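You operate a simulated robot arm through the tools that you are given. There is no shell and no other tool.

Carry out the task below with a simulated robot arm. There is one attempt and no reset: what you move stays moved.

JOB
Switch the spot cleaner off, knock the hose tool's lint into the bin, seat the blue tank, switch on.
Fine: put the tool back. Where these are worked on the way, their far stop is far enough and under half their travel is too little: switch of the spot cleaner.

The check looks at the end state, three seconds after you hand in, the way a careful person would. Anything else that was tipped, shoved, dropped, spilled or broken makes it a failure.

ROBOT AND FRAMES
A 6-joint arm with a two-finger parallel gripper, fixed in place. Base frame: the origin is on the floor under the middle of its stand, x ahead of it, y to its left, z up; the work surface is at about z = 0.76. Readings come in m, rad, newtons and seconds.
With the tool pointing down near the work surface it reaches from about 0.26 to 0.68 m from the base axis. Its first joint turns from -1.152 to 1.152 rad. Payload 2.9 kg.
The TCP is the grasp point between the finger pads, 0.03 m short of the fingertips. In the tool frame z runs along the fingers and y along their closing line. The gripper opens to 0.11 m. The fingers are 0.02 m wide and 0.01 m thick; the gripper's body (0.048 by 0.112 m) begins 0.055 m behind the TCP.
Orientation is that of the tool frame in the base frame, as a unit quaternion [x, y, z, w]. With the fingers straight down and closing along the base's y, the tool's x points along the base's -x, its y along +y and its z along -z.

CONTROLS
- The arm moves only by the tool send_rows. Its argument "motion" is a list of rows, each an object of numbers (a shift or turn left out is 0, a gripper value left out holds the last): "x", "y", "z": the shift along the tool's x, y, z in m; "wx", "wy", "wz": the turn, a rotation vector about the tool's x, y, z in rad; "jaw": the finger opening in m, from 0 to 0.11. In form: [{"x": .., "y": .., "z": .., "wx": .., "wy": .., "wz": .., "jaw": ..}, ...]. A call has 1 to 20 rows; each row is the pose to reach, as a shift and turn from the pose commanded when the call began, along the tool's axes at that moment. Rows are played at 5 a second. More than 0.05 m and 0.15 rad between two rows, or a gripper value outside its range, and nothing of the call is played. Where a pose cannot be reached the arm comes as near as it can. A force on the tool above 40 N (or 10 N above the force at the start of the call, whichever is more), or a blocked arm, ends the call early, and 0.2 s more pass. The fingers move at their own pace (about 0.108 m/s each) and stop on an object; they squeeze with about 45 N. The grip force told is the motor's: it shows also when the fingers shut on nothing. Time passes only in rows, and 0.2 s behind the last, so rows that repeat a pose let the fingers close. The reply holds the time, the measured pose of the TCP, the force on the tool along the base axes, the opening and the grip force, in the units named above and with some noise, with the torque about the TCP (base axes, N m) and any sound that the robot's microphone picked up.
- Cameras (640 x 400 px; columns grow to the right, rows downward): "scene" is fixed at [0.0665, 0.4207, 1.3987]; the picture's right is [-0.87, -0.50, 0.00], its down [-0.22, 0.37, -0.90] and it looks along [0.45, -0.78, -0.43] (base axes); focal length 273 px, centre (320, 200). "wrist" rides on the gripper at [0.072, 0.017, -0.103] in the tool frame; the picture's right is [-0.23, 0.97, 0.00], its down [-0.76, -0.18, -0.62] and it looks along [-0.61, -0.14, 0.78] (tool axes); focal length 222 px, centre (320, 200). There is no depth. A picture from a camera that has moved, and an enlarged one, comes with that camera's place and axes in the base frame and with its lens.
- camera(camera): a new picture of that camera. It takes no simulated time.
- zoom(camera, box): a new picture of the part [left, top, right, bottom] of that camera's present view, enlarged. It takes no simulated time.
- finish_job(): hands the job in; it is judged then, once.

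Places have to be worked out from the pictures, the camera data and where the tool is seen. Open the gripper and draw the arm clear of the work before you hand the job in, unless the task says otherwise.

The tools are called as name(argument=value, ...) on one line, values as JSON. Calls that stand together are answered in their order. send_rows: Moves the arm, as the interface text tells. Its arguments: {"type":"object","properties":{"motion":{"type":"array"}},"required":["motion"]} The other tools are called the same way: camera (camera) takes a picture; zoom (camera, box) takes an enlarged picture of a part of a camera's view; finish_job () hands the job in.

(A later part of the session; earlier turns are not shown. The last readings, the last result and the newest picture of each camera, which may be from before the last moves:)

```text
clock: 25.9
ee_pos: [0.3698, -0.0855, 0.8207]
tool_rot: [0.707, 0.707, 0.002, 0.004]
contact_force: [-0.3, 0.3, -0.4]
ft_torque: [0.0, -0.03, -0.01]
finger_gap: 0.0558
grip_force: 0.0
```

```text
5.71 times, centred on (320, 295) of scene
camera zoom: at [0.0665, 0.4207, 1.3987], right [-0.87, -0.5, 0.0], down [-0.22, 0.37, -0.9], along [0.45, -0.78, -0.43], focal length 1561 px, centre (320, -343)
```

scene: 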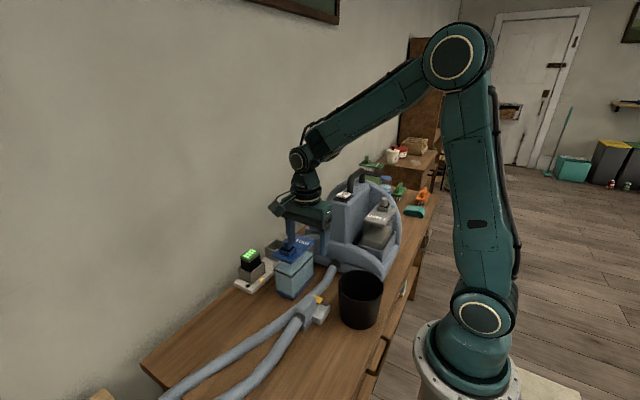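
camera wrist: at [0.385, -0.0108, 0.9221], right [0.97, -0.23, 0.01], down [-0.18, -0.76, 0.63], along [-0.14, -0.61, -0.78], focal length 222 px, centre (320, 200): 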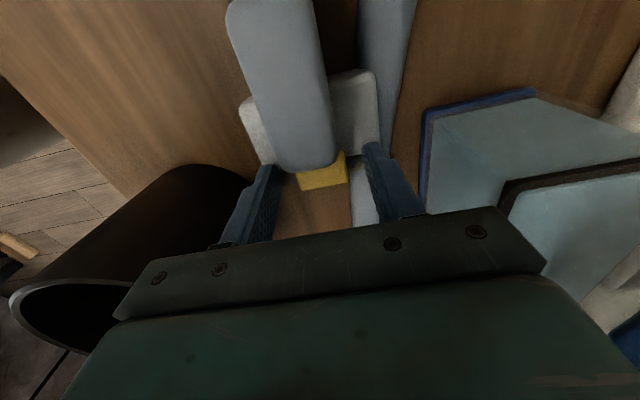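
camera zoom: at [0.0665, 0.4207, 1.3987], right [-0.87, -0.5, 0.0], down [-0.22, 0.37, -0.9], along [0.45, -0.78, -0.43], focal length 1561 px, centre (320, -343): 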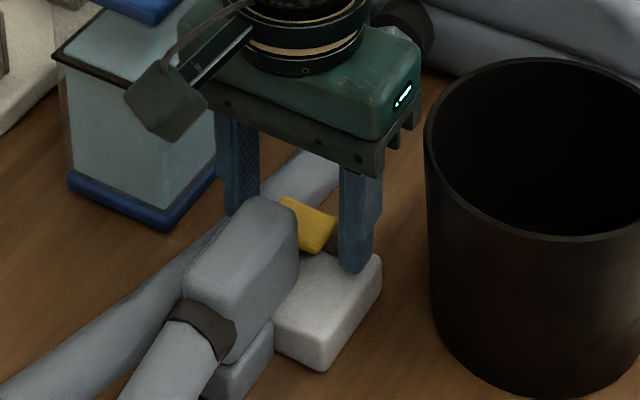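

The tool lies as before. With the fingers already straddling, I slide along +y so they stand either side of the grip block at y about -0.04.

send_rows(motion=[{"x": 0.015, "z": 0.001, "jaw": 0.06}, {"x": 0.03, "z": 0.001, "jaw": 0.06}, {"x": 0.045, "z": 0.001, "jaw": 0.06}, {"x": 0.045, "z": 0.001, "jaw": 0.06}])

zoom(camera="scene", box=[280, 260, 360, 330])

zoom(camera="wrist", box=[200, 80, 420, 240])

```text
clock: 26.9
ee_pos: [0.3684, -0.0396, 0.8184]
tool_rot: [0.707, 0.708, 0.001, 0.005]
contact_force: [0.5, 0.3, -0.4]
ft_torque: [0.04, 0.01, -0.01]
finger_gap: 0.06
grip_force: 0.0
```

```text
5.71 times, centred on (320, 295) of scene
camera zoom: at [0.0664, 0.4207, 1.3987], right [-0.87, -0.5, 0.0], down [-0.22, 0.37, -0.9], along [0.45, -0.78, -0.43], focal length 1561 px, centre (320, -343)
```

zoom: 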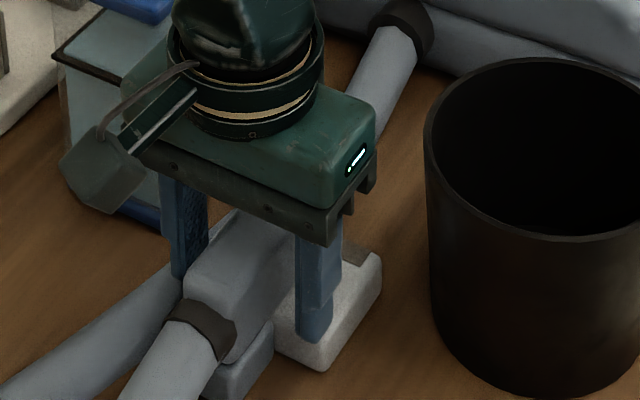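

```text
2.50 times, centred on (310, 160) of wrist
camera zoom: at [0.3851, 0.0342, 0.9209], right [0.97, -0.23, 0.01], down [-0.18, -0.76, 0.63], along [-0.14, -0.61, -0.78], focal length 555 px, centre (345, 300)
```

zoom: 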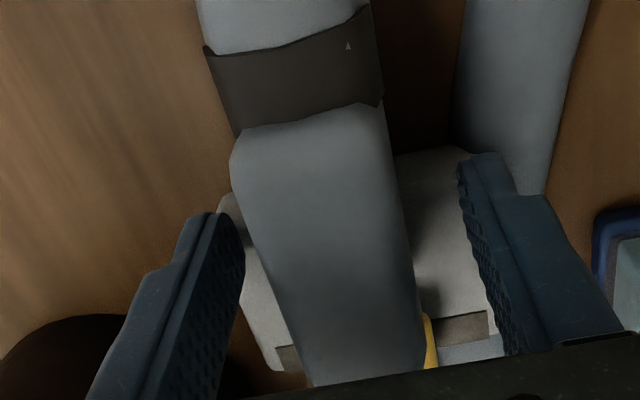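

The fingers are either side of the grip block. I close on it.

send_rows(motion=[{"jaw": 0.048}, {"jaw": 0.04}, {"jaw": 0.034}, {"jaw": 0.028}, {"jaw": 0.02}, {"jaw": 0.02}])

```text
clock: 28.3
ee_pos: [0.37, -0.0397, 0.8175]
tool_rot: [0.707, 0.707, 0.001, 0.004]
contact_force: [-0.3, 0.0, 5.0]
ft_torque: [-0.15, 0.31, -0.01]
finger_gap: 0.0296
grip_force: 45.1
```

Held at 0.030 m. I lift the tool 5 cm slowly and look at it.

send_rows(motion=[{"z": -0.005}, {"z": -0.015}, {"z": -0.03}, {"z": -0.05}, {"z": -0.05}])

camera(camera="scene")

zoom(camera="scene", box=[260, 220, 380, 340])

camera(camera="wrist")

```text
clock: 29.5
ee_pos: [0.3698, -0.04, 0.8682]
tool_rot: [0.707, 0.707, 0.0, 0.004]
contact_force: [0.8, 0.2, -2.0]
ft_torque: [0.01, 0.01, 0.03]
finger_gap: 0.0297
grip_force: 44.9
```

```text
taken
```

scene: 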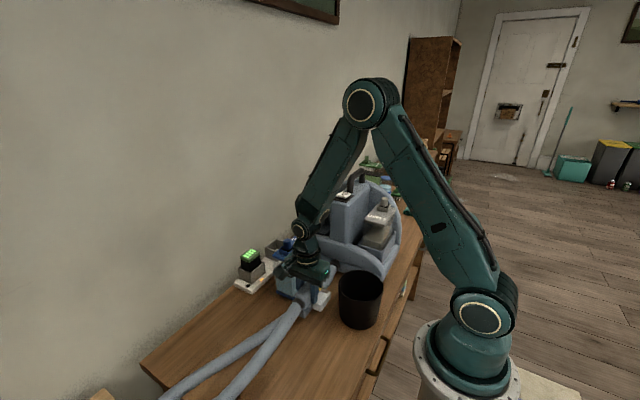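

```text
3.33 times, centred on (320, 280) of scene
camera zoom: at [0.0665, 0.4207, 1.3987], right [-0.87, -0.5, 0.0], down [-0.22, 0.37, -0.9], along [0.45, -0.78, -0.43], focal length 910 px, centre (320, -67)
```

zoom: 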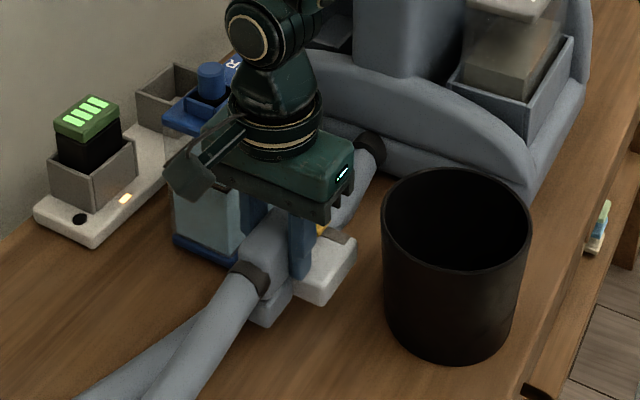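

```text
taken
camera wrist: at [0.3849, 0.0342, 0.9713], right [0.97, -0.23, 0.01], down [-0.18, -0.76, 0.63], along [-0.14, -0.61, -0.78], focal length 222 px, centre (320, 200)
```

wrist: 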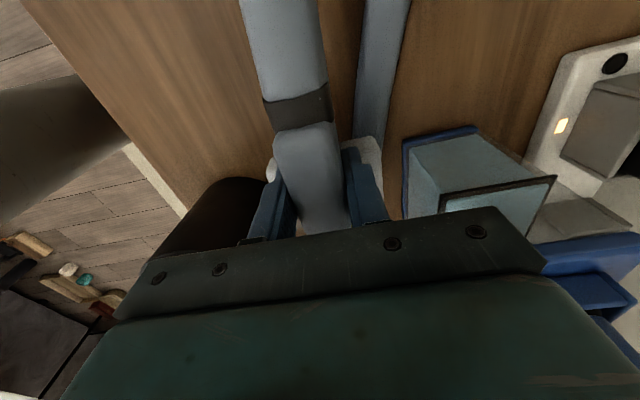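

The tool is held level and steady. I carry it up and over toward the bin, staying well above the rim before tipping it.

send_rows(motion=[{"z": -0.04}, {"z": -0.08}, {"x": -0.01, "y": -0.03, "z": -0.11}, {"x": -0.02, "y": -0.06, "z": -0.14}, {"x": -0.027, "y": -0.092, "z": -0.152}, {"x": -0.027, "y": -0.092, "z": -0.152}])

camera(camera="scene")

camera(camera="wrist")

```text
clock: 30.9
ee_pos: [0.2744, -0.0649, 1.0193]
tool_rot: [0.707, 0.707, 0.001, 0.004]
contact_force: [0.8, 0.5, -2.7]
ft_torque: [0.02, 0.01, 0.03]
finger_gap: 0.0297
grip_force: 44.8
```

```text
taken
```

scene: 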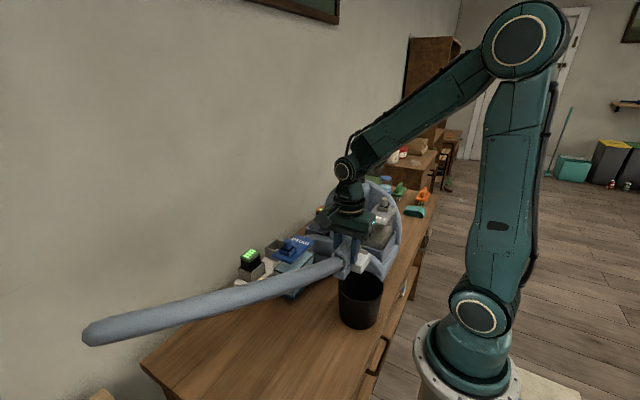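

```text
taken
camera wrist: at [0.2905, 0.0083, 1.1218], right [0.97, -0.23, 0.01], down [-0.18, -0.76, 0.63], along [-0.14, -0.61, -0.78], focal length 222 px, centre (320, 200)
```

wrist: 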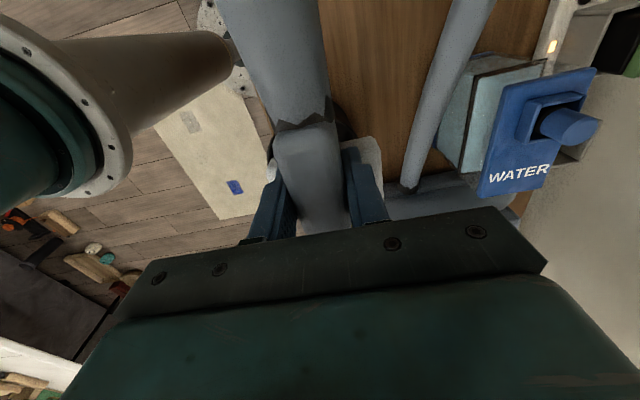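

The hose follows freely. Now I tip the tool by leaning the gripper outward about the base y axis, in steps to about 60 degrees, while holding the grasp point.

send_rows(motion=[{"wx": 0.14}, {"wx": 0.28}, {"wx": 0.42}, {"wx": 0.56}, {"wx": 0.7}, {"wx": 0.7}])

camera(camera="scene")

zoom(camera="scene", box=[300, 150, 420, 340])

```text
clock: 32.3
ee_pos: [0.2757, -0.0648, 1.0194]
tool_rot: [0.665, 0.664, -0.242, -0.24]
contact_force: [0.2, 0.2, -2.7]
ft_torque: [0.0, -0.03, -0.01]
finger_gap: 0.0295
grip_force: 45.0
```

```text
taken
```

scene: 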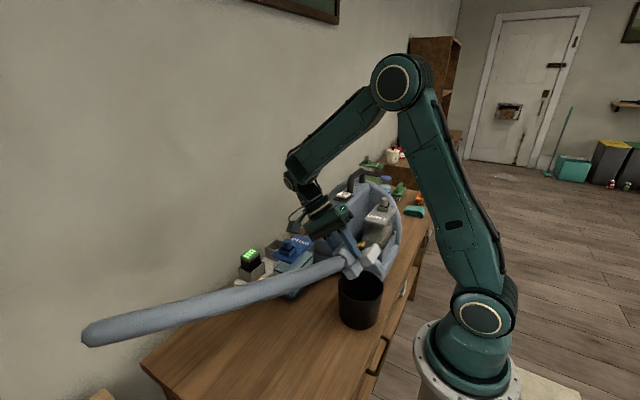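

```text
2.11 times, centred on (360, 245) of scene
camera zoom: at [0.0665, 0.4207, 1.3987], right [-0.87, -0.5, 0.0], down [-0.22, 0.37, -0.9], along [0.45, -0.78, -0.43], focal length 575 px, centre (236, 105)
```

zoom: 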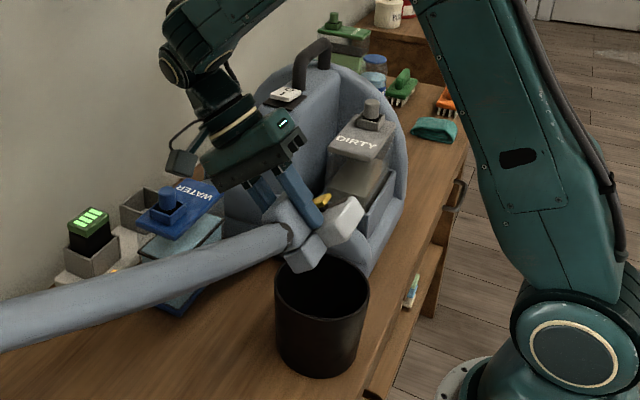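

40 degrees reached and the clump is still on the head, visible at the finger. I tip further.

send_rows(motion=[{"wx": 0.12}, {"wx": 0.24}, {"wx": 0.36}, {"wx": 0.48}, {"wx": 0.48}])

zoom(camera="scene", box=[280, 150, 420, 340])

zoom(camera="scene", box=[320, 220, 390, 300])

camera(camera="wrist")

```text
clock: 33.5
ee_pos: [0.2323, -0.0575, 0.9828]
tool_rot: [0.59, 0.588, -0.392, -0.39]
contact_force: [-0.4, -0.1, -1.5]
ft_torque: [-0.01, -0.04, 0.0]
finger_gap: 0.0298
grip_force: 45.1
out of reach, approached as far as the arm can: row 2, 3, 4, 5
```

```text
2.11 times, centred on (350, 245) of scene
camera zoom: at [0.0665, 0.4207, 1.3987], right [-0.87, -0.5, 0.0], down [-0.22, 0.37, -0.9], along [0.45, -0.78, -0.43], focal length 575 px, centre (257, 105)
```

zoom: 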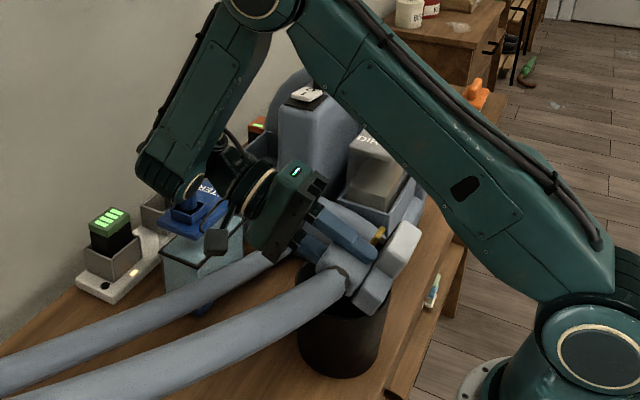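

```text
5.00 times, centred on (355, 260) of scene
camera zoom: at [0.0665, 0.4207, 1.3987], right [-0.87, -0.5, 0.0], down [-0.22, 0.37, -0.9], along [0.45, -0.78, -0.43], focal length 1366 px, centre (145, -100)
```

zoom: 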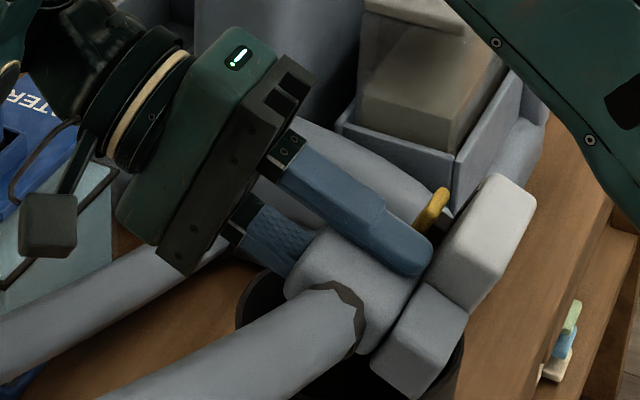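

```text
taken
camera wrist: at [0.3331, 0.0169, 1.0066], right [0.38, -0.23, -0.9], down [0.51, -0.76, 0.41], along [-0.78, -0.61, -0.17], focal length 222 px, centre (320, 200)
```

wrist: 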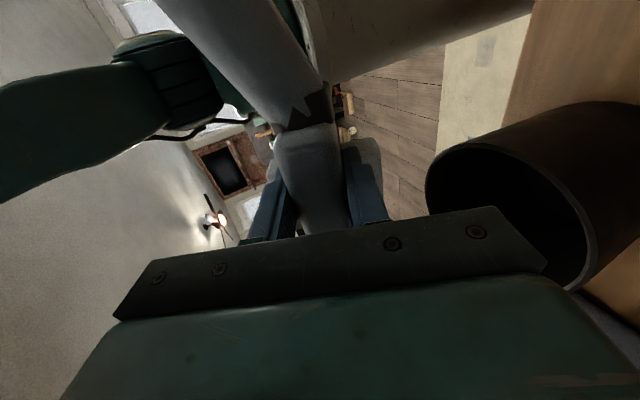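

About 68 degrees was beyond reach at that spot, and the clump still sticks, so a knock on the rim is needed. I ease the tilt back to roughly 50 degrees.

send_rows(motion=[{"wx": -0.1}, {"wx": -0.2}, {"wx": -0.3}, {"wx": -0.3}])

```text
clock: 34.5
ee_pos: [0.2317, -0.0569, 0.9835]
tool_rot: [0.642, 0.64, -0.3, -0.297]
contact_force: [0.5, 0.7, -1.6]
ft_torque: [0.05, -0.06, -0.01]
finger_gap: 0.0296
grip_force: 45.1
```

The tilt is now 50 degrees at (0.232, -0.057, 0.984). I bring the head so that its low edge's +y end stands above the bin's +y rim, leaving the clump over the opening.

send_rows(motion=[{"x": -0.002, "y": 0.017, "z": -0.003}, {"x": -0.004, "y": 0.034, "z": -0.006}, {"x": -0.006, "y": 0.0516, "z": -0.0094}, {"x": -0.006, "y": 0.0516, "z": -0.0094}])

zoom(camera="scene", box=[280, 200, 420, 340])

camera(camera="wrist")

```text
clock: 35.5
ee_pos: [0.2721, -0.0626, 0.9504]
tool_rot: [0.642, 0.64, -0.3, -0.297]
contact_force: [-0.4, -0.5, -2.3]
ft_torque: [0.02, -0.08, 0.01]
finger_gap: 0.0299
grip_force: 45.0
```

```text
2.86 times, centred on (350, 270) of scene
camera zoom: at [0.0665, 0.4207, 1.3987], right [-0.87, -0.5, 0.0], down [-0.22, 0.37, -0.9], along [0.45, -0.78, -0.43], focal length 780 px, centre (234, 0)
```

zoom: 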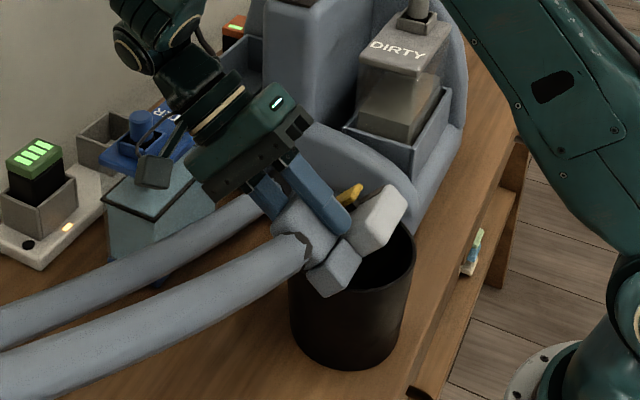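

```text
taken
camera wrist: at [0.3618, 0.0112, 1.0023], right [0.63, -0.23, -0.75], down [0.36, -0.76, 0.54], along [-0.69, -0.61, -0.39], focal length 222 px, centre (320, 200)
```

wrist: 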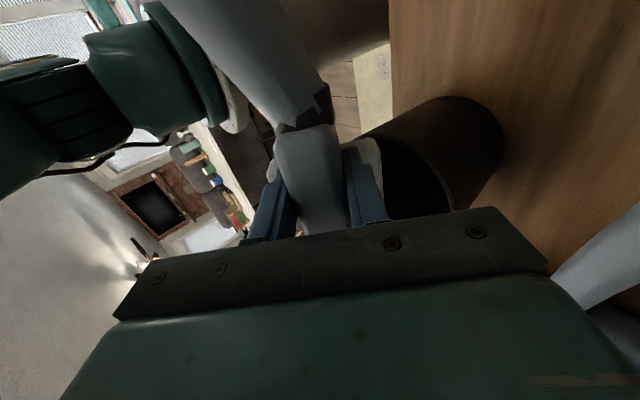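

I enlarge the place where the head hangs over the rim.

zoom(camera="scene", box=[330, 235, 400, 300])

zoom(camera="wrist", box=[320, 80, 520, 220])

```text
6.15 times, centred on (365, 268) of scene
camera zoom: at [0.0665, 0.4207, 1.3987], right [-0.87, -0.5, 0.0], down [-0.22, 0.37, -0.9], along [0.45, -0.78, -0.43], focal length 1681 px, centre (43, -215)
```

zoom: 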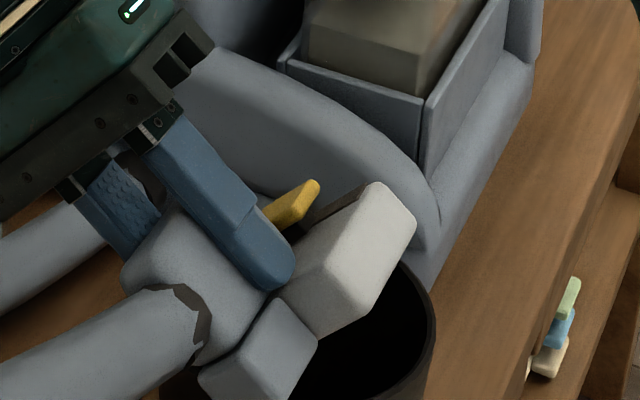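

```text
2.86 times, centred on (420, 150) of wrist
camera zoom: at [0.3618, 0.0112, 1.0023], right [0.63, -0.23, -0.75], down [0.36, -0.76, 0.54], along [-0.69, -0.61, -0.39], focal length 635 px, centre (34, 343)
```

zoom: 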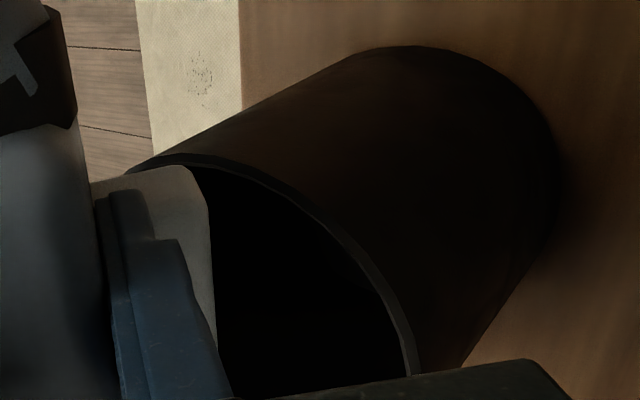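

The head's low edge hangs over the bin's opening near the +y rim, about 2 cm above it. I lower gently to find contact with the rim.

send_rows(motion=[{"y": 0.0077, "z": 0.0064}, {"y": 0.0115, "z": 0.0096}, {"y": 0.0138, "z": 0.0116}, {"y": 0.0153, "z": 0.0129}])

zoom(camera="scene", box=[330, 235, 400, 300])

```text
clock: 36.1
ee_pos: [0.2724, -0.0619, 0.939]
tool_rot: [0.643, 0.637, -0.302, -0.3]
contact_force: [0.4, -1.8, 5.8]
ft_torque: [-0.15, 0.03, 0.05]
finger_gap: 0.0297
grip_force: 44.4
stopped in row 2: the force on the tool passed its limit at 49 N (the readings are from after the stop); the commanded pose is now the measured one
```

```text
6.15 times, centred on (365, 268) of scene
camera zoom: at [0.0664, 0.4207, 1.3987], right [-0.87, -0.5, 0.0], down [-0.22, 0.37, -0.9], along [0.45, -0.78, -0.43], focal length 1681 px, centre (43, -215)
```

zoom: 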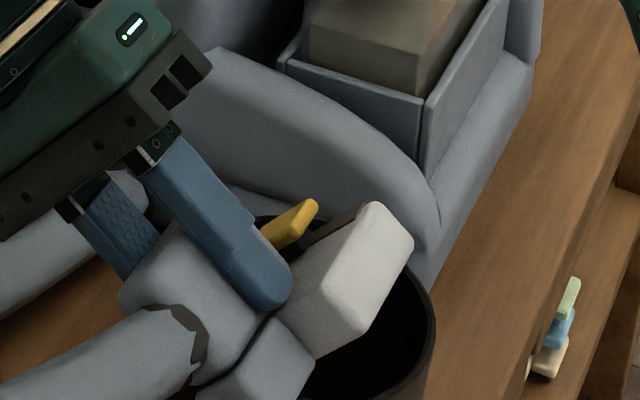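

The rim was struck with 49 N, yet the yellow piece looks unmoved. I look closely at it and into the bin.

zoom(camera="scene", box=[352, 260, 384, 290])

zoom(camera="scene", box=[330, 250, 400, 330])

```text
13.33 times, centred on (368, 275) of scene
camera zoom: at [0.0664, 0.4207, 1.3987], right [-0.87, -0.5, 0.0], down [-0.22, 0.37, -0.9], along [0.45, -0.78, -0.43], focal length 3641 px, centre (-320, -800)
```

zoom: 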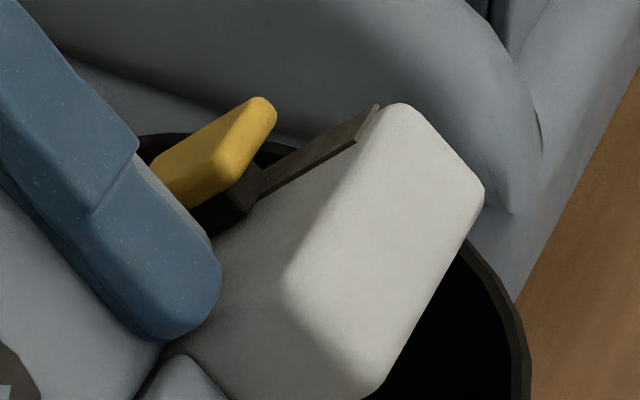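

```text
5.00 times, centred on (365, 290) of scene
camera zoom: at [0.0664, 0.4207, 1.3987], right [-0.87, -0.5, 0.0], down [-0.22, 0.37, -0.9], along [0.45, -0.78, -0.43], focal length 1366 px, centre (95, -250)
```

zoom: 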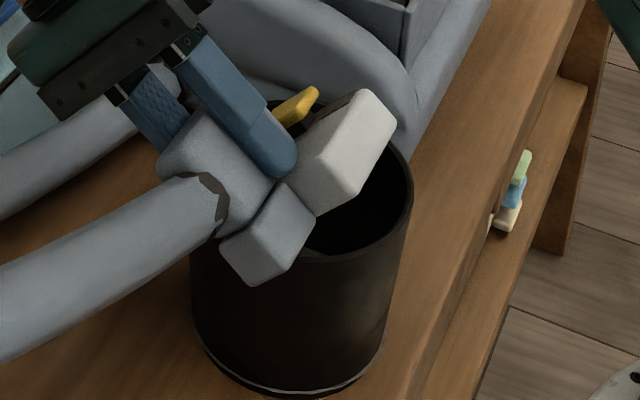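

The close view shows the yellow piece is a tab on a dark stem, part of the tool, and the bin's foot shows a bright line, so it may be pressed askew. I lift off the rim at once and check the bin.

send_rows(motion=[{"y": -0.0077, "z": -0.0064}, {"y": -0.023, "z": -0.0193}, {"y": -0.0383, "z": -0.0321}, {"y": -0.0383, "z": -0.0321}])

zoom(camera="scene", box=[320, 230, 400, 340])

camera(camera="wrist")

```text
clock: 37.1
ee_pos: [0.2736, -0.0619, 0.9896]
tool_rot: [0.643, 0.638, -0.301, -0.3]
contact_force: [-0.3, 0.0, -2.7]
ft_torque: [0.05, -0.05, -0.01]
finger_gap: 0.0297
grip_force: 45.4
```

```text
3.64 times, centred on (360, 285) of scene
camera zoom: at [0.0665, 0.4207, 1.3987], right [-0.87, -0.5, 0.0], down [-0.22, 0.37, -0.9], along [0.45, -0.78, -0.43], focal length 993 px, centre (174, -109)
```

zoom: 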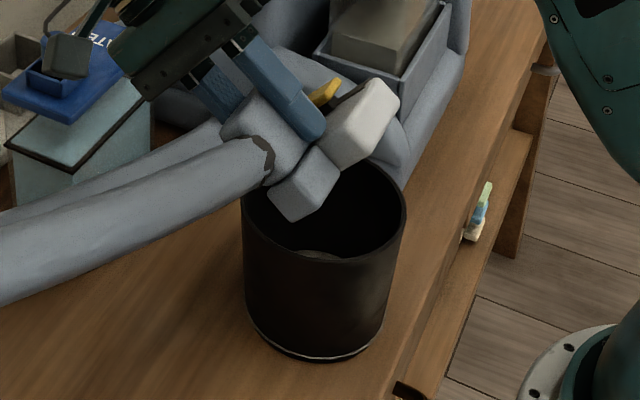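

```text
taken
camera wrist: at [0.3628, 0.0116, 1.0423], right [0.62, -0.23, -0.75], down [0.36, -0.76, 0.54], along [-0.69, -0.61, -0.39], focal length 222 px, centre (320, 200)
```

wrist: 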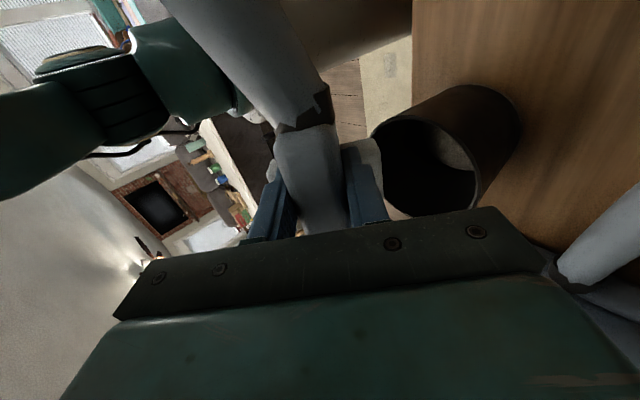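

Something grey is now visible inside the bin. I enlarge both views of its inside and its foot.

zoom(camera="scene", box=[345, 270, 385, 330])

zoom(camera="wrist", box=[360, 80, 530, 220])

zoom(camera="scene", box=[335, 295, 385, 335])

```text
6.67 times, centred on (365, 300) of scene
camera zoom: at [0.0665, 0.4207, 1.3987], right [-0.87, -0.5, 0.0], down [-0.22, 0.37, -0.9], along [0.45, -0.78, -0.43], focal length 1821 px, centre (20, -467)
```

zoom: 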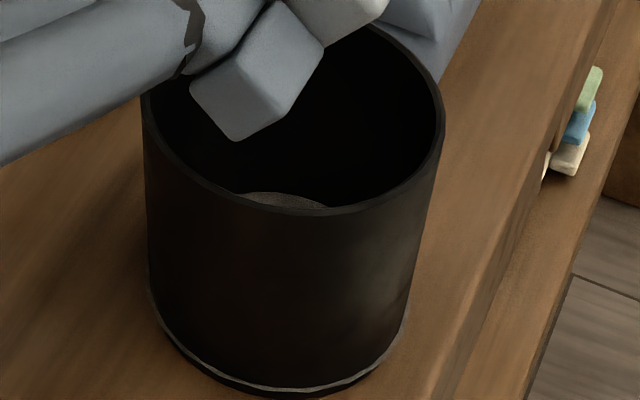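

```text
2.86 times, centred on (445, 150) of wrist
camera zoom: at [0.3628, 0.0116, 1.0423], right [0.62, -0.23, -0.75], down [0.36, -0.76, 0.54], along [-0.69, -0.61, -0.39], focal length 635 px, centre (-37, 343)
```

zoom: 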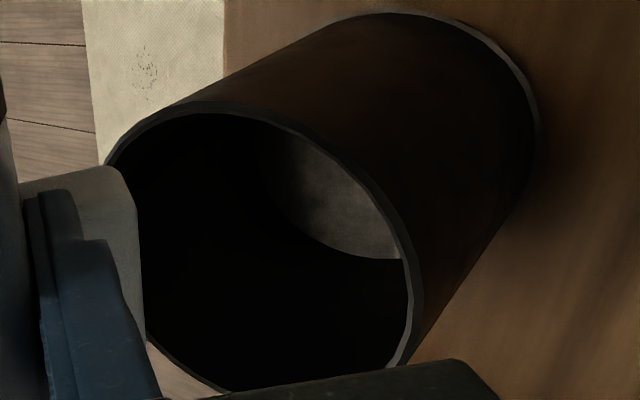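

```text
10.00 times, centred on (360, 315) of scene
camera zoom: at [0.0665, 0.4207, 1.3987], right [-0.87, -0.5, 0.0], down [-0.22, 0.37, -0.9], along [0.45, -0.78, -0.43], focal length 2731 px, centre (-80, -950)
```

zoom: 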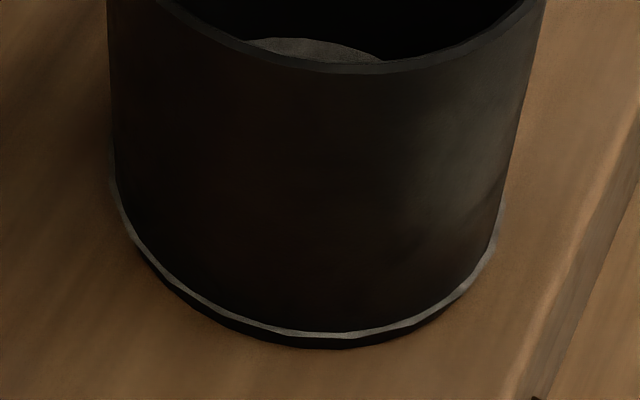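

The bin has not moved (rim still centred at the same pixels), and a new grey layer shows on its floor, which looks like the lint. I check the head's face and mouth for anything left.

zoom(camera="scene", box=[345, 245, 375, 275])

zoom(camera="scene", box=[320, 240, 380, 290])

```text
13.33 times, centred on (360, 260) of scene
camera zoom: at [0.0665, 0.4207, 1.3987], right [-0.87, -0.5, 0.0], down [-0.22, 0.37, -0.9], along [0.45, -0.78, -0.43], focal length 3641 px, centre (-213, -600)
```

zoom: 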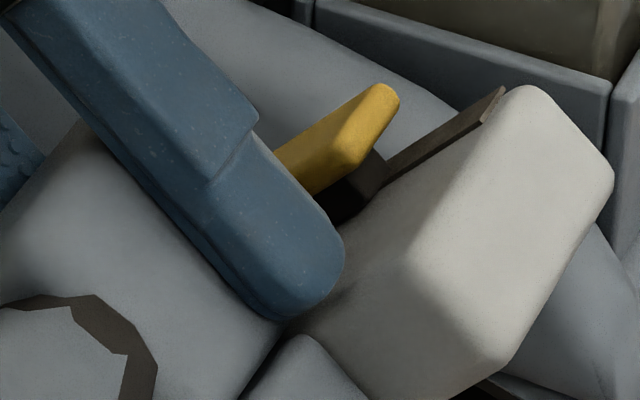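

```text
8.00 times, centred on (350, 265) of scene
camera zoom: at [0.0665, 0.4207, 1.3987], right [-0.87, -0.5, 0.0], down [-0.22, 0.37, -0.9], along [0.45, -0.78, -0.43], focal length 2185 px, centre (80, -320)
```

zoom: 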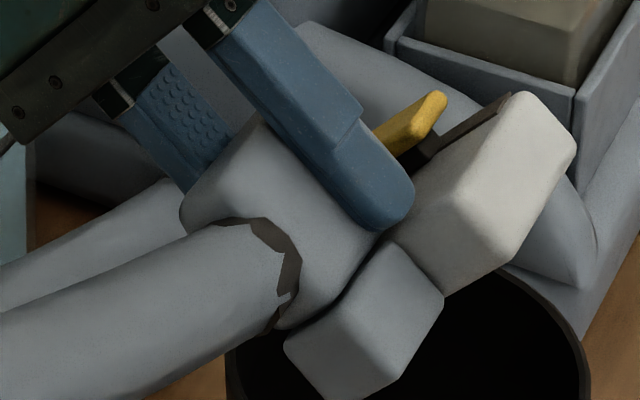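

The tab and strip are fixed parts, so the lint must have come from inside the head. To be sure it is emptied, I give one more, lighter knock at the same rim spot and compare the grey layer.

send_rows(motion=[{"y": 0.0153, "z": 0.0129}, {"y": 0.0283, "z": 0.0238}, {"y": 0.0345, "z": 0.0289}, {"y": 0.0375, "z": 0.0315}, {"y": 0.0391, "z": 0.0328}, {"y": 0.0406, "z": 0.0341}])

zoom(camera="scene", box=[320, 230, 400, 340])

```text
clock: 38.6
ee_pos: [0.273, -0.061, 0.9402]
tool_rot: [0.644, 0.635, -0.302, -0.301]
contact_force: [1.6, -0.3, 6.1]
ft_torque: [-0.15, -0.01, 0.07]
finger_gap: 0.0297
grip_force: 44.5
stopped in row 6: the force on the tool passed its limit at 44 N (the readings are from after the stop); the commanded pose is now the measured one
```

```text
3.64 times, centred on (360, 285) of scene
camera zoom: at [0.0664, 0.4207, 1.3987], right [-0.87, -0.5, 0.0], down [-0.22, 0.37, -0.9], along [0.45, -0.78, -0.43], focal length 993 px, centre (174, -109)
```

zoom: 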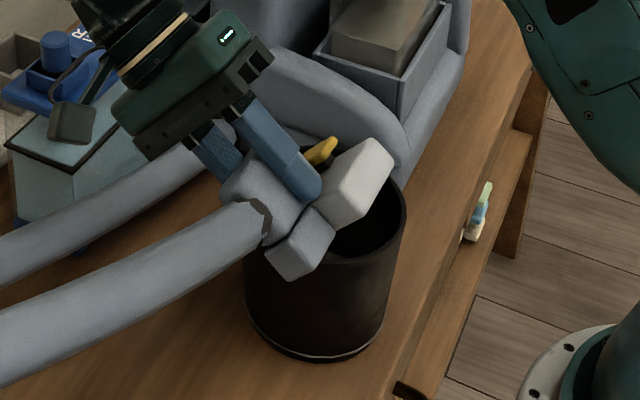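

Knocked a second time with 44 N. I lift off again, and look into the bin and at its foot.

send_rows(motion=[{"y": -0.0077, "z": -0.0064}, {"y": -0.023, "z": -0.0193}, {"y": -0.0383, "z": -0.0321}, {"y": -0.0536, "z": -0.045}, {"y": -0.0536, "z": -0.045}])

zoom(camera="scene", box=[335, 270, 385, 340])

zoom(camera="wrist", box=[360, 80, 530, 220])

```text
clock: 39.8
ee_pos: [0.2736, -0.061, 1.0092]
tool_rot: [0.643, 0.637, -0.301, -0.301]
contact_force: [0.2, 0.4, -2.0]
ft_torque: [0.0, -0.03, 0.0]
finger_gap: 0.0296
grip_force: 44.8
```

```text
5.71 times, centred on (360, 305) of scene
camera zoom: at [0.0665, 0.4207, 1.3987], right [-0.87, -0.5, 0.0], down [-0.22, 0.37, -0.9], along [0.45, -0.78, -0.43], focal length 1561 px, centre (91, -400)
```

zoom: 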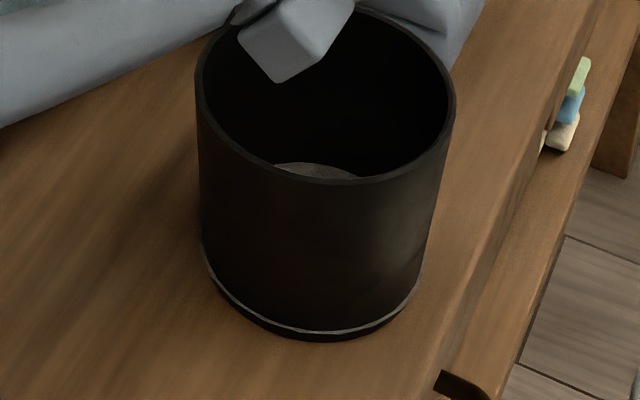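

```text
2.86 times, centred on (445, 150) of wrist
camera zoom: at [0.3634, 0.0114, 1.0618], right [0.62, -0.24, -0.75], down [0.36, -0.76, 0.54], along [-0.7, -0.6, -0.39], focal length 635 px, centre (-37, 343)
```

zoom: 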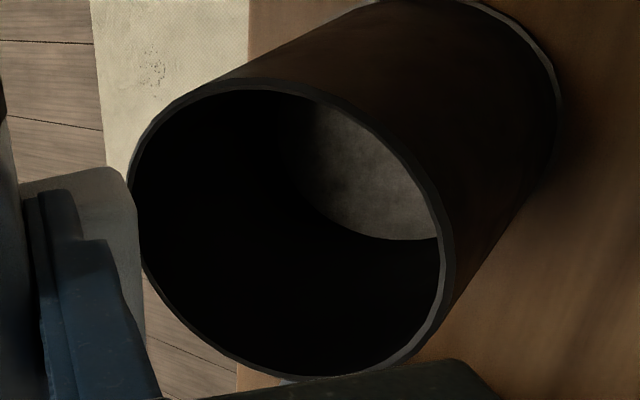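

The grey layer is the same as after the first knock, so the head is empty and the lint lies in the bin. I turn the tool level again at this height.

send_rows(motion=[{"wx": -0.1465}, {"wx": -0.293}, {"wx": -0.4395}, {"wx": -0.586}, {"wx": -0.7325}, {"wx": -0.879}, {"wx": -0.879}])

```text
clock: 41.4
ee_pos: [0.273, -0.0599, 1.0089]
tool_rot: [0.71, 0.705, -0.001, 0.002]
contact_force: [-0.3, 0.7, -2.9]
ft_torque: [0.05, -0.01, -0.01]
finger_gap: 0.0298
grip_force: 45.1
```

Level again. I carry the tool back above its old place, then down to a small height.

send_rows(motion=[{"x": 0.007, "y": 0.033, "wz": -0.003}, {"x": 0.014, "y": 0.066, "wz": -0.006}, {"x": 0.02, "y": 0.0965, "wz": -0.006}, {"x": 0.02, "y": 0.0965, "z": 0.035, "wz": -0.006}, {"x": 0.02, "y": 0.0965, "z": 0.07, "wz": -0.006}, {"x": 0.02, "y": 0.0965, "z": 0.105, "wz": -0.006}, {"x": 0.02, "y": 0.0965, "z": 0.14, "wz": -0.006}, {"x": 0.02, "y": 0.0965, "z": 0.165, "wz": -0.006}, {"x": 0.02, "y": 0.0965, "z": 0.165, "wz": -0.006}])

zoom(camera="scene", box=[260, 230, 380, 340])

zoom(camera="scene", box=[280, 270, 350, 330])

```text
clock: 43.4
ee_pos: [0.3687, -0.0423, 0.844]
tool_rot: [0.709, 0.706, -0.002, 0.002]
contact_force: [0.0, 0.2, -2.4]
ft_torque: [0.04, 0.01, 0.01]
finger_gap: 0.0297
grip_force: 44.6
```

```text
3.64 times, centred on (320, 285) of scene
camera zoom: at [0.0665, 0.4207, 1.3987], right [-0.87, -0.5, 0.0], down [-0.22, 0.37, -0.9], along [0.45, -0.78, -0.43], focal length 993 px, centre (320, -109)
```

zoom: 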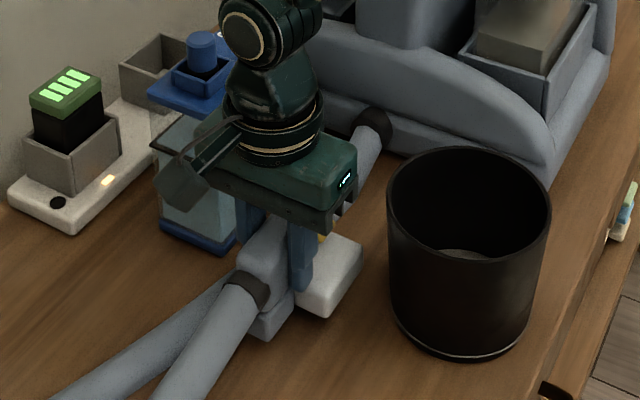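

```text
6.67 times, centred on (315, 300) of scene
camera zoom: at [0.0665, 0.4207, 1.3987], right [-0.87, -0.5, 0.0], down [-0.22, 0.37, -0.9], along [0.45, -0.78, -0.43], focal length 1821 px, centre (353, -467)
```

zoom: 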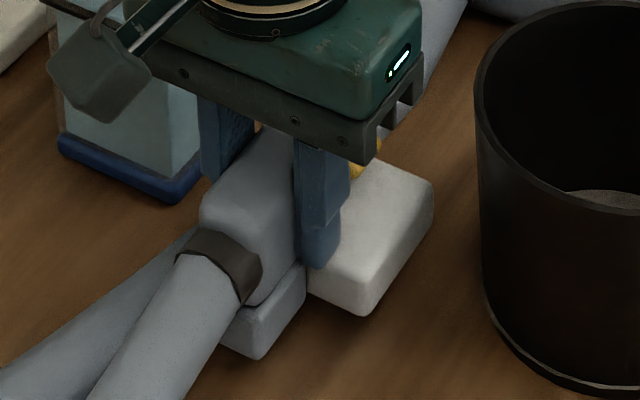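

The tool looks level over its place, 2.5 cm up. I set it down slowly and open.

send_rows(motion=[{"z": 0.012}, {"z": 0.019}, {"z": 0.023}, {"z": 0.025}, {"z": 0.0258}])

```text
clock: 44.6
ee_pos: [0.3692, -0.0422, 0.8186]
tool_rot: [0.709, 0.705, -0.001, 0.001]
contact_force: [-2.0, -0.4, 5.9]
ft_torque: [0.32, 0.12, 0.06]
finger_gap: 0.0295
grip_force: 45.2
```

The tool rests on the table (about 6 N up). I open the fingers and rise clear.

send_rows(motion=[{"jaw": 0.04}, {"jaw": 0.06}, {"jaw": 0.06}, {"z": -0.02, "jaw": 0.06}, {"z": -0.06, "jaw": 0.06}, {"z": -0.1, "jaw": 0.06}, {"z": -0.14, "jaw": 0.06}, {"z": -0.18, "jaw": 0.06}, {"z": -0.22, "jaw": 0.06}, {"z": -0.22, "jaw": 0.06}])

zoom(camera="scene", box=[220, 220, 400, 340])

camera(camera="wrist")

```text
clock: 46.8
ee_pos: [0.3702, -0.0419, 1.0386]
tool_rot: [0.708, 0.706, -0.001, 0.003]
contact_force: [-0.4, 0.0, -0.1]
ft_torque: [0.02, 0.02, -0.01]
finger_gap: 0.0602
grip_force: 0.1
```

```text
3.33 times, centred on (310, 280) of scene
camera zoom: at [0.0664, 0.4207, 1.3987], right [-0.87, -0.5, 0.0], down [-0.22, 0.37, -0.9], along [0.45, -0.78, -0.43], focal length 910 px, centre (353, -67)
```

zoom: 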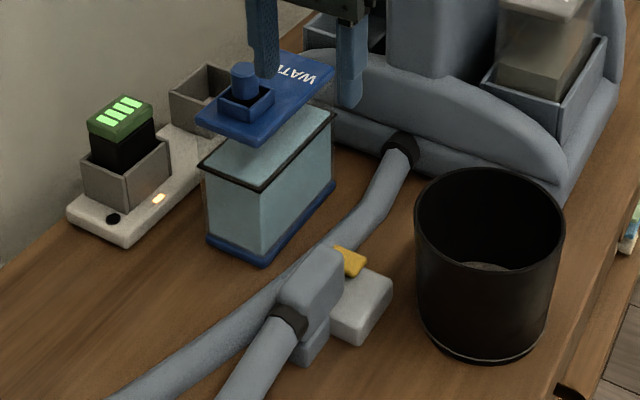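

```text
taken
camera wrist: at [0.3867, 0.033, 1.1413], right [0.97, -0.23, 0.0], down [-0.18, -0.76, 0.63], along [-0.14, -0.61, -0.78], focal length 222 px, centre (320, 200)
```

wrist: 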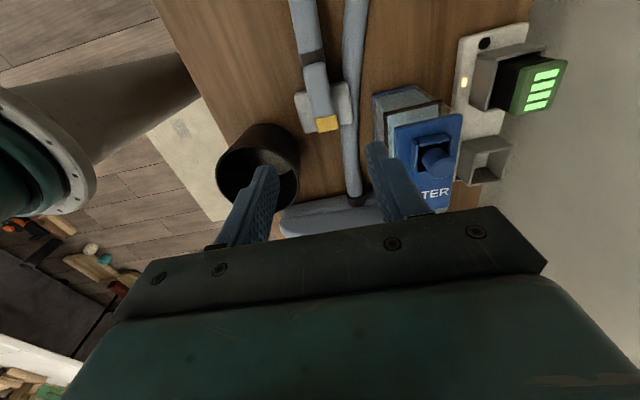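

The tool lies back in its place. I zoom on it to compare with the first picture, and on the tank and bay next.

zoom(camera="scene", box=[280, 280, 350, 330])

zoom(camera="wrist", box=[350, 60, 530, 220])

zoom(camera="scene", box=[265, 220, 345, 300])

```text
8.00 times, centred on (315, 305) of scene
camera zoom: at [0.0664, 0.4207, 1.3987], right [-0.87, -0.5, 0.0], down [-0.22, 0.37, -0.9], along [0.45, -0.78, -0.43], focal length 2185 px, centre (360, -640)
```

zoom: 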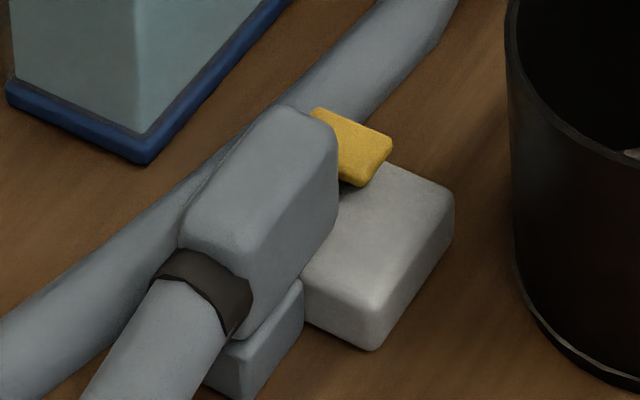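

```text
2.50 times, centred on (440, 140) of wrist
camera zoom: at [0.3867, 0.033, 1.1413], right [0.97, -0.23, 0.0], down [-0.18, -0.76, 0.63], along [-0.14, -0.61, -0.78], focal length 555 px, centre (20, 350)
```

zoom: 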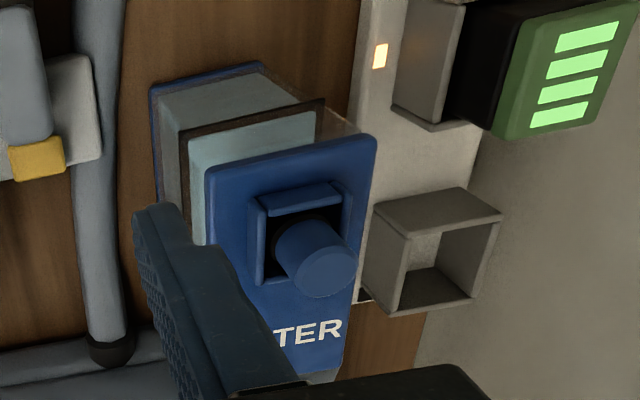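

```text
5.00 times, centred on (305, 260) of scene
camera zoom: at [0.0664, 0.4207, 1.3987], right [-0.87, -0.5, 0.0], down [-0.22, 0.37, -0.9], along [0.45, -0.78, -0.43], focal length 1366 px, centre (395, -100)
```

zoom: 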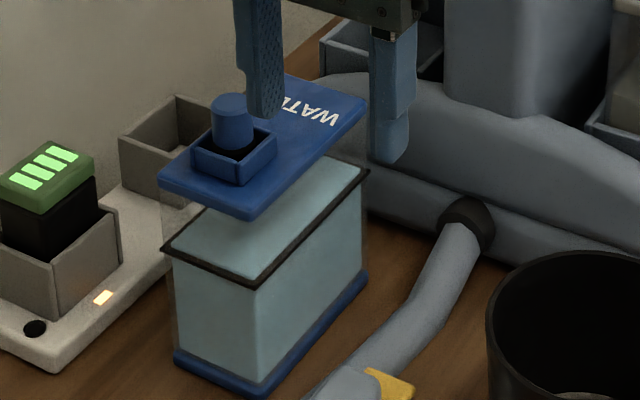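

The dark strip on the head is gone, so it was the lint, and it is now in the bin; the tool is back in place. Next is the tank: its lid spans about x 0.444–0.513, y -0.201 to -0.075, top z 0.91. I move to look into the empty bay from above.

send_rows(motion=[{"x": -0.01, "y": 0.02, "z": -0.03}, {"x": -0.02, "y": 0.05, "z": -0.06}, {"x": -0.035, "y": 0.08, "z": -0.07}, {"x": -0.05, "y": 0.11, "z": -0.07}, {"x": -0.06, "y": 0.13, "z": -0.07}, {"x": -0.06, "y": 0.13, "z": -0.07}])

camera(camera="wrist")

zoom(camera="scene", box=[290, 190, 400, 280])

```text
clock: 48.2
ee_pos: [0.4994, -0.1012, 1.1076]
tool_rot: [0.709, 0.706, -0.002, 0.003]
contact_force: [0.1, -0.2, -0.5]
ft_torque: [0.01, 0.02, -0.01]
finger_gap: 0.06
grip_force: 0.1
```

```text
taken
camera wrist: at [0.5166, -0.028, 1.2105], right [0.97, -0.23, 0.0], down [-0.18, -0.76, 0.63], along [-0.14, -0.61, -0.78], focal length 222 px, centre (320, 200)
```

wrist: 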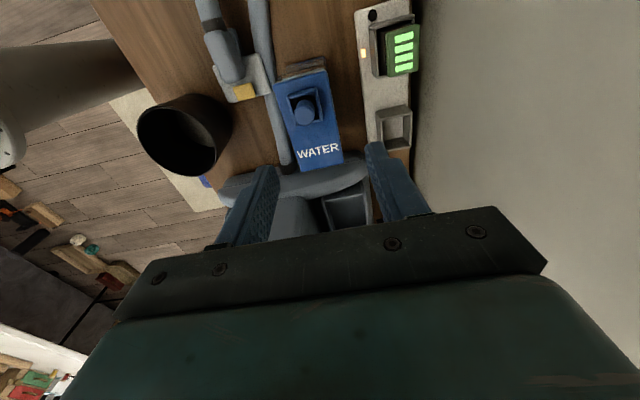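

```text
4.44 times, centred on (345, 235) of scene
camera zoom: at [0.0665, 0.4207, 1.3987], right [-0.87, -0.5, 0.0], down [-0.22, 0.37, -0.9], along [0.45, -0.78, -0.43], focal length 1214 px, centre (209, 44)
```

zoom: 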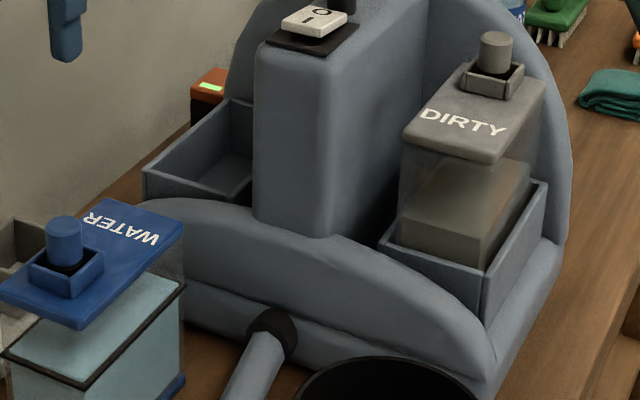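

The gripper hides the bay here. I move further along -y and up to see the bay in the upper part of the picture.

send_rows(motion=[{"x": -0.02, "z": -0.03}, {"x": -0.05, "z": -0.06}, {"x": -0.09, "z": -0.08}, {"x": -0.13, "z": -0.08}, {"x": -0.17, "z": -0.08}, {"x": -0.17, "z": -0.08}])

camera(camera="wrist")

zoom(camera="wrist", box=[200, 40, 440, 220])

```text
clock: 49.6
ee_pos: [0.4977, -0.272, 1.1877]
tool_rot: [0.708, 0.706, -0.002, 0.002]
contact_force: [1.0, -0.3, 0.4]
ft_torque: [-0.02, 0.02, -0.01]
finger_gap: 0.0598
grip_force: 0.1
```

```text
taken
camera wrist: at [0.514, -0.1982, 1.2913], right [0.97, -0.23, 0.0], down [-0.18, -0.76, 0.63], along [-0.14, -0.61, -0.78], focal length 222 px, centre (320, 200)
```

wrist: 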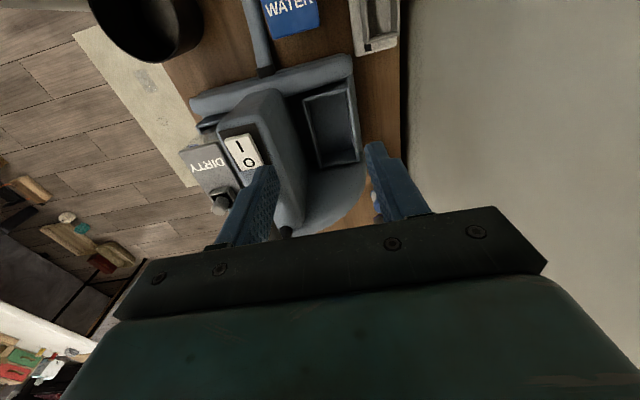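

```text
2.22 times, centred on (320, 130) of wrist
camera zoom: at [0.514, -0.1982, 1.2913], right [0.97, -0.23, 0.0], down [-0.18, -0.76, 0.63], along [-0.14, -0.61, -0.78], focal length 494 px, centre (320, 356)
```

zoom: 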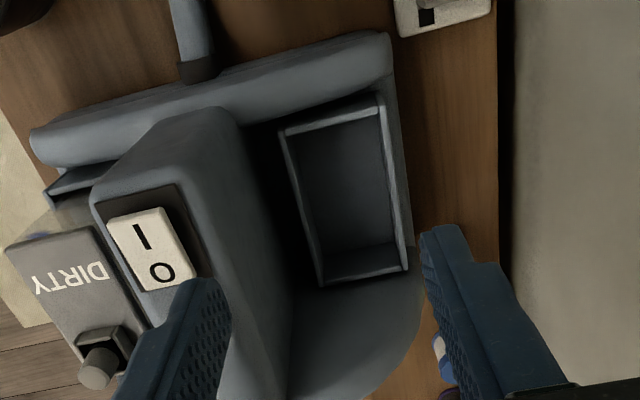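

Now the bay is well visible. I enlarge it to measure its rim and floor and look for keying features.

zoom(camera="wrist", box=[285, 65, 375, 180])

zoom(camera="scene", box=[310, 195, 370, 250])

zoom(camera="scene", box=[360, 190, 410, 250])

```text
3.48 times, centred on (330, 122) of wrist
camera zoom: at [0.514, -0.1982, 1.2913], right [0.97, -0.23, 0.0], down [-0.18, -0.76, 0.63], along [-0.14, -0.61, -0.78], focal length 773 px, centre (285, 470)
```

zoom: 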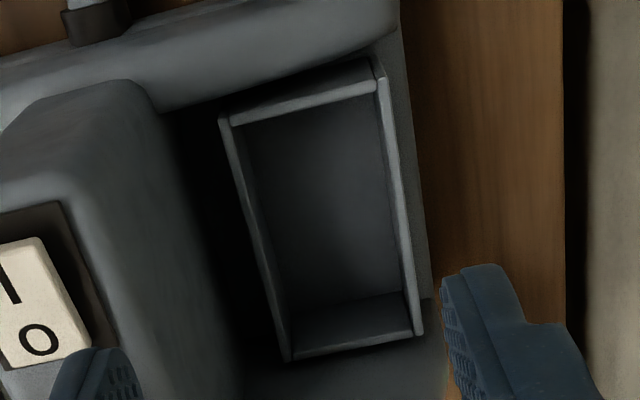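

```text
7.27 times, centred on (340, 222) of scene
camera zoom: at [0.0665, 0.4207, 1.3987], right [-0.87, -0.5, 0.0], down [-0.22, 0.37, -0.9], along [0.45, -0.78, -0.43], focal length 1986 px, centre (174, 36)
```

zoom: 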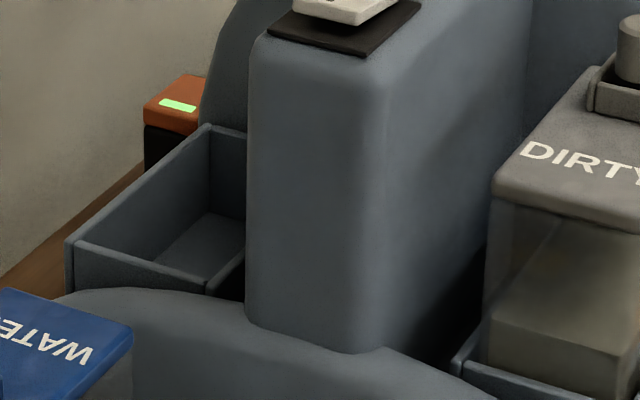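

```text
6.67 times, centred on (385, 220) of scene
camera zoom: at [0.0665, 0.4207, 1.3987], right [-0.87, -0.5, 0.0], down [-0.22, 0.37, -0.9], along [0.45, -0.78, -0.43], focal length 1821 px, centre (-113, 67)
```

zoom: 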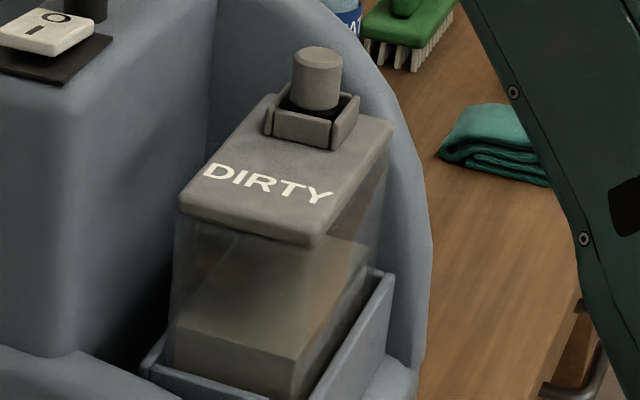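

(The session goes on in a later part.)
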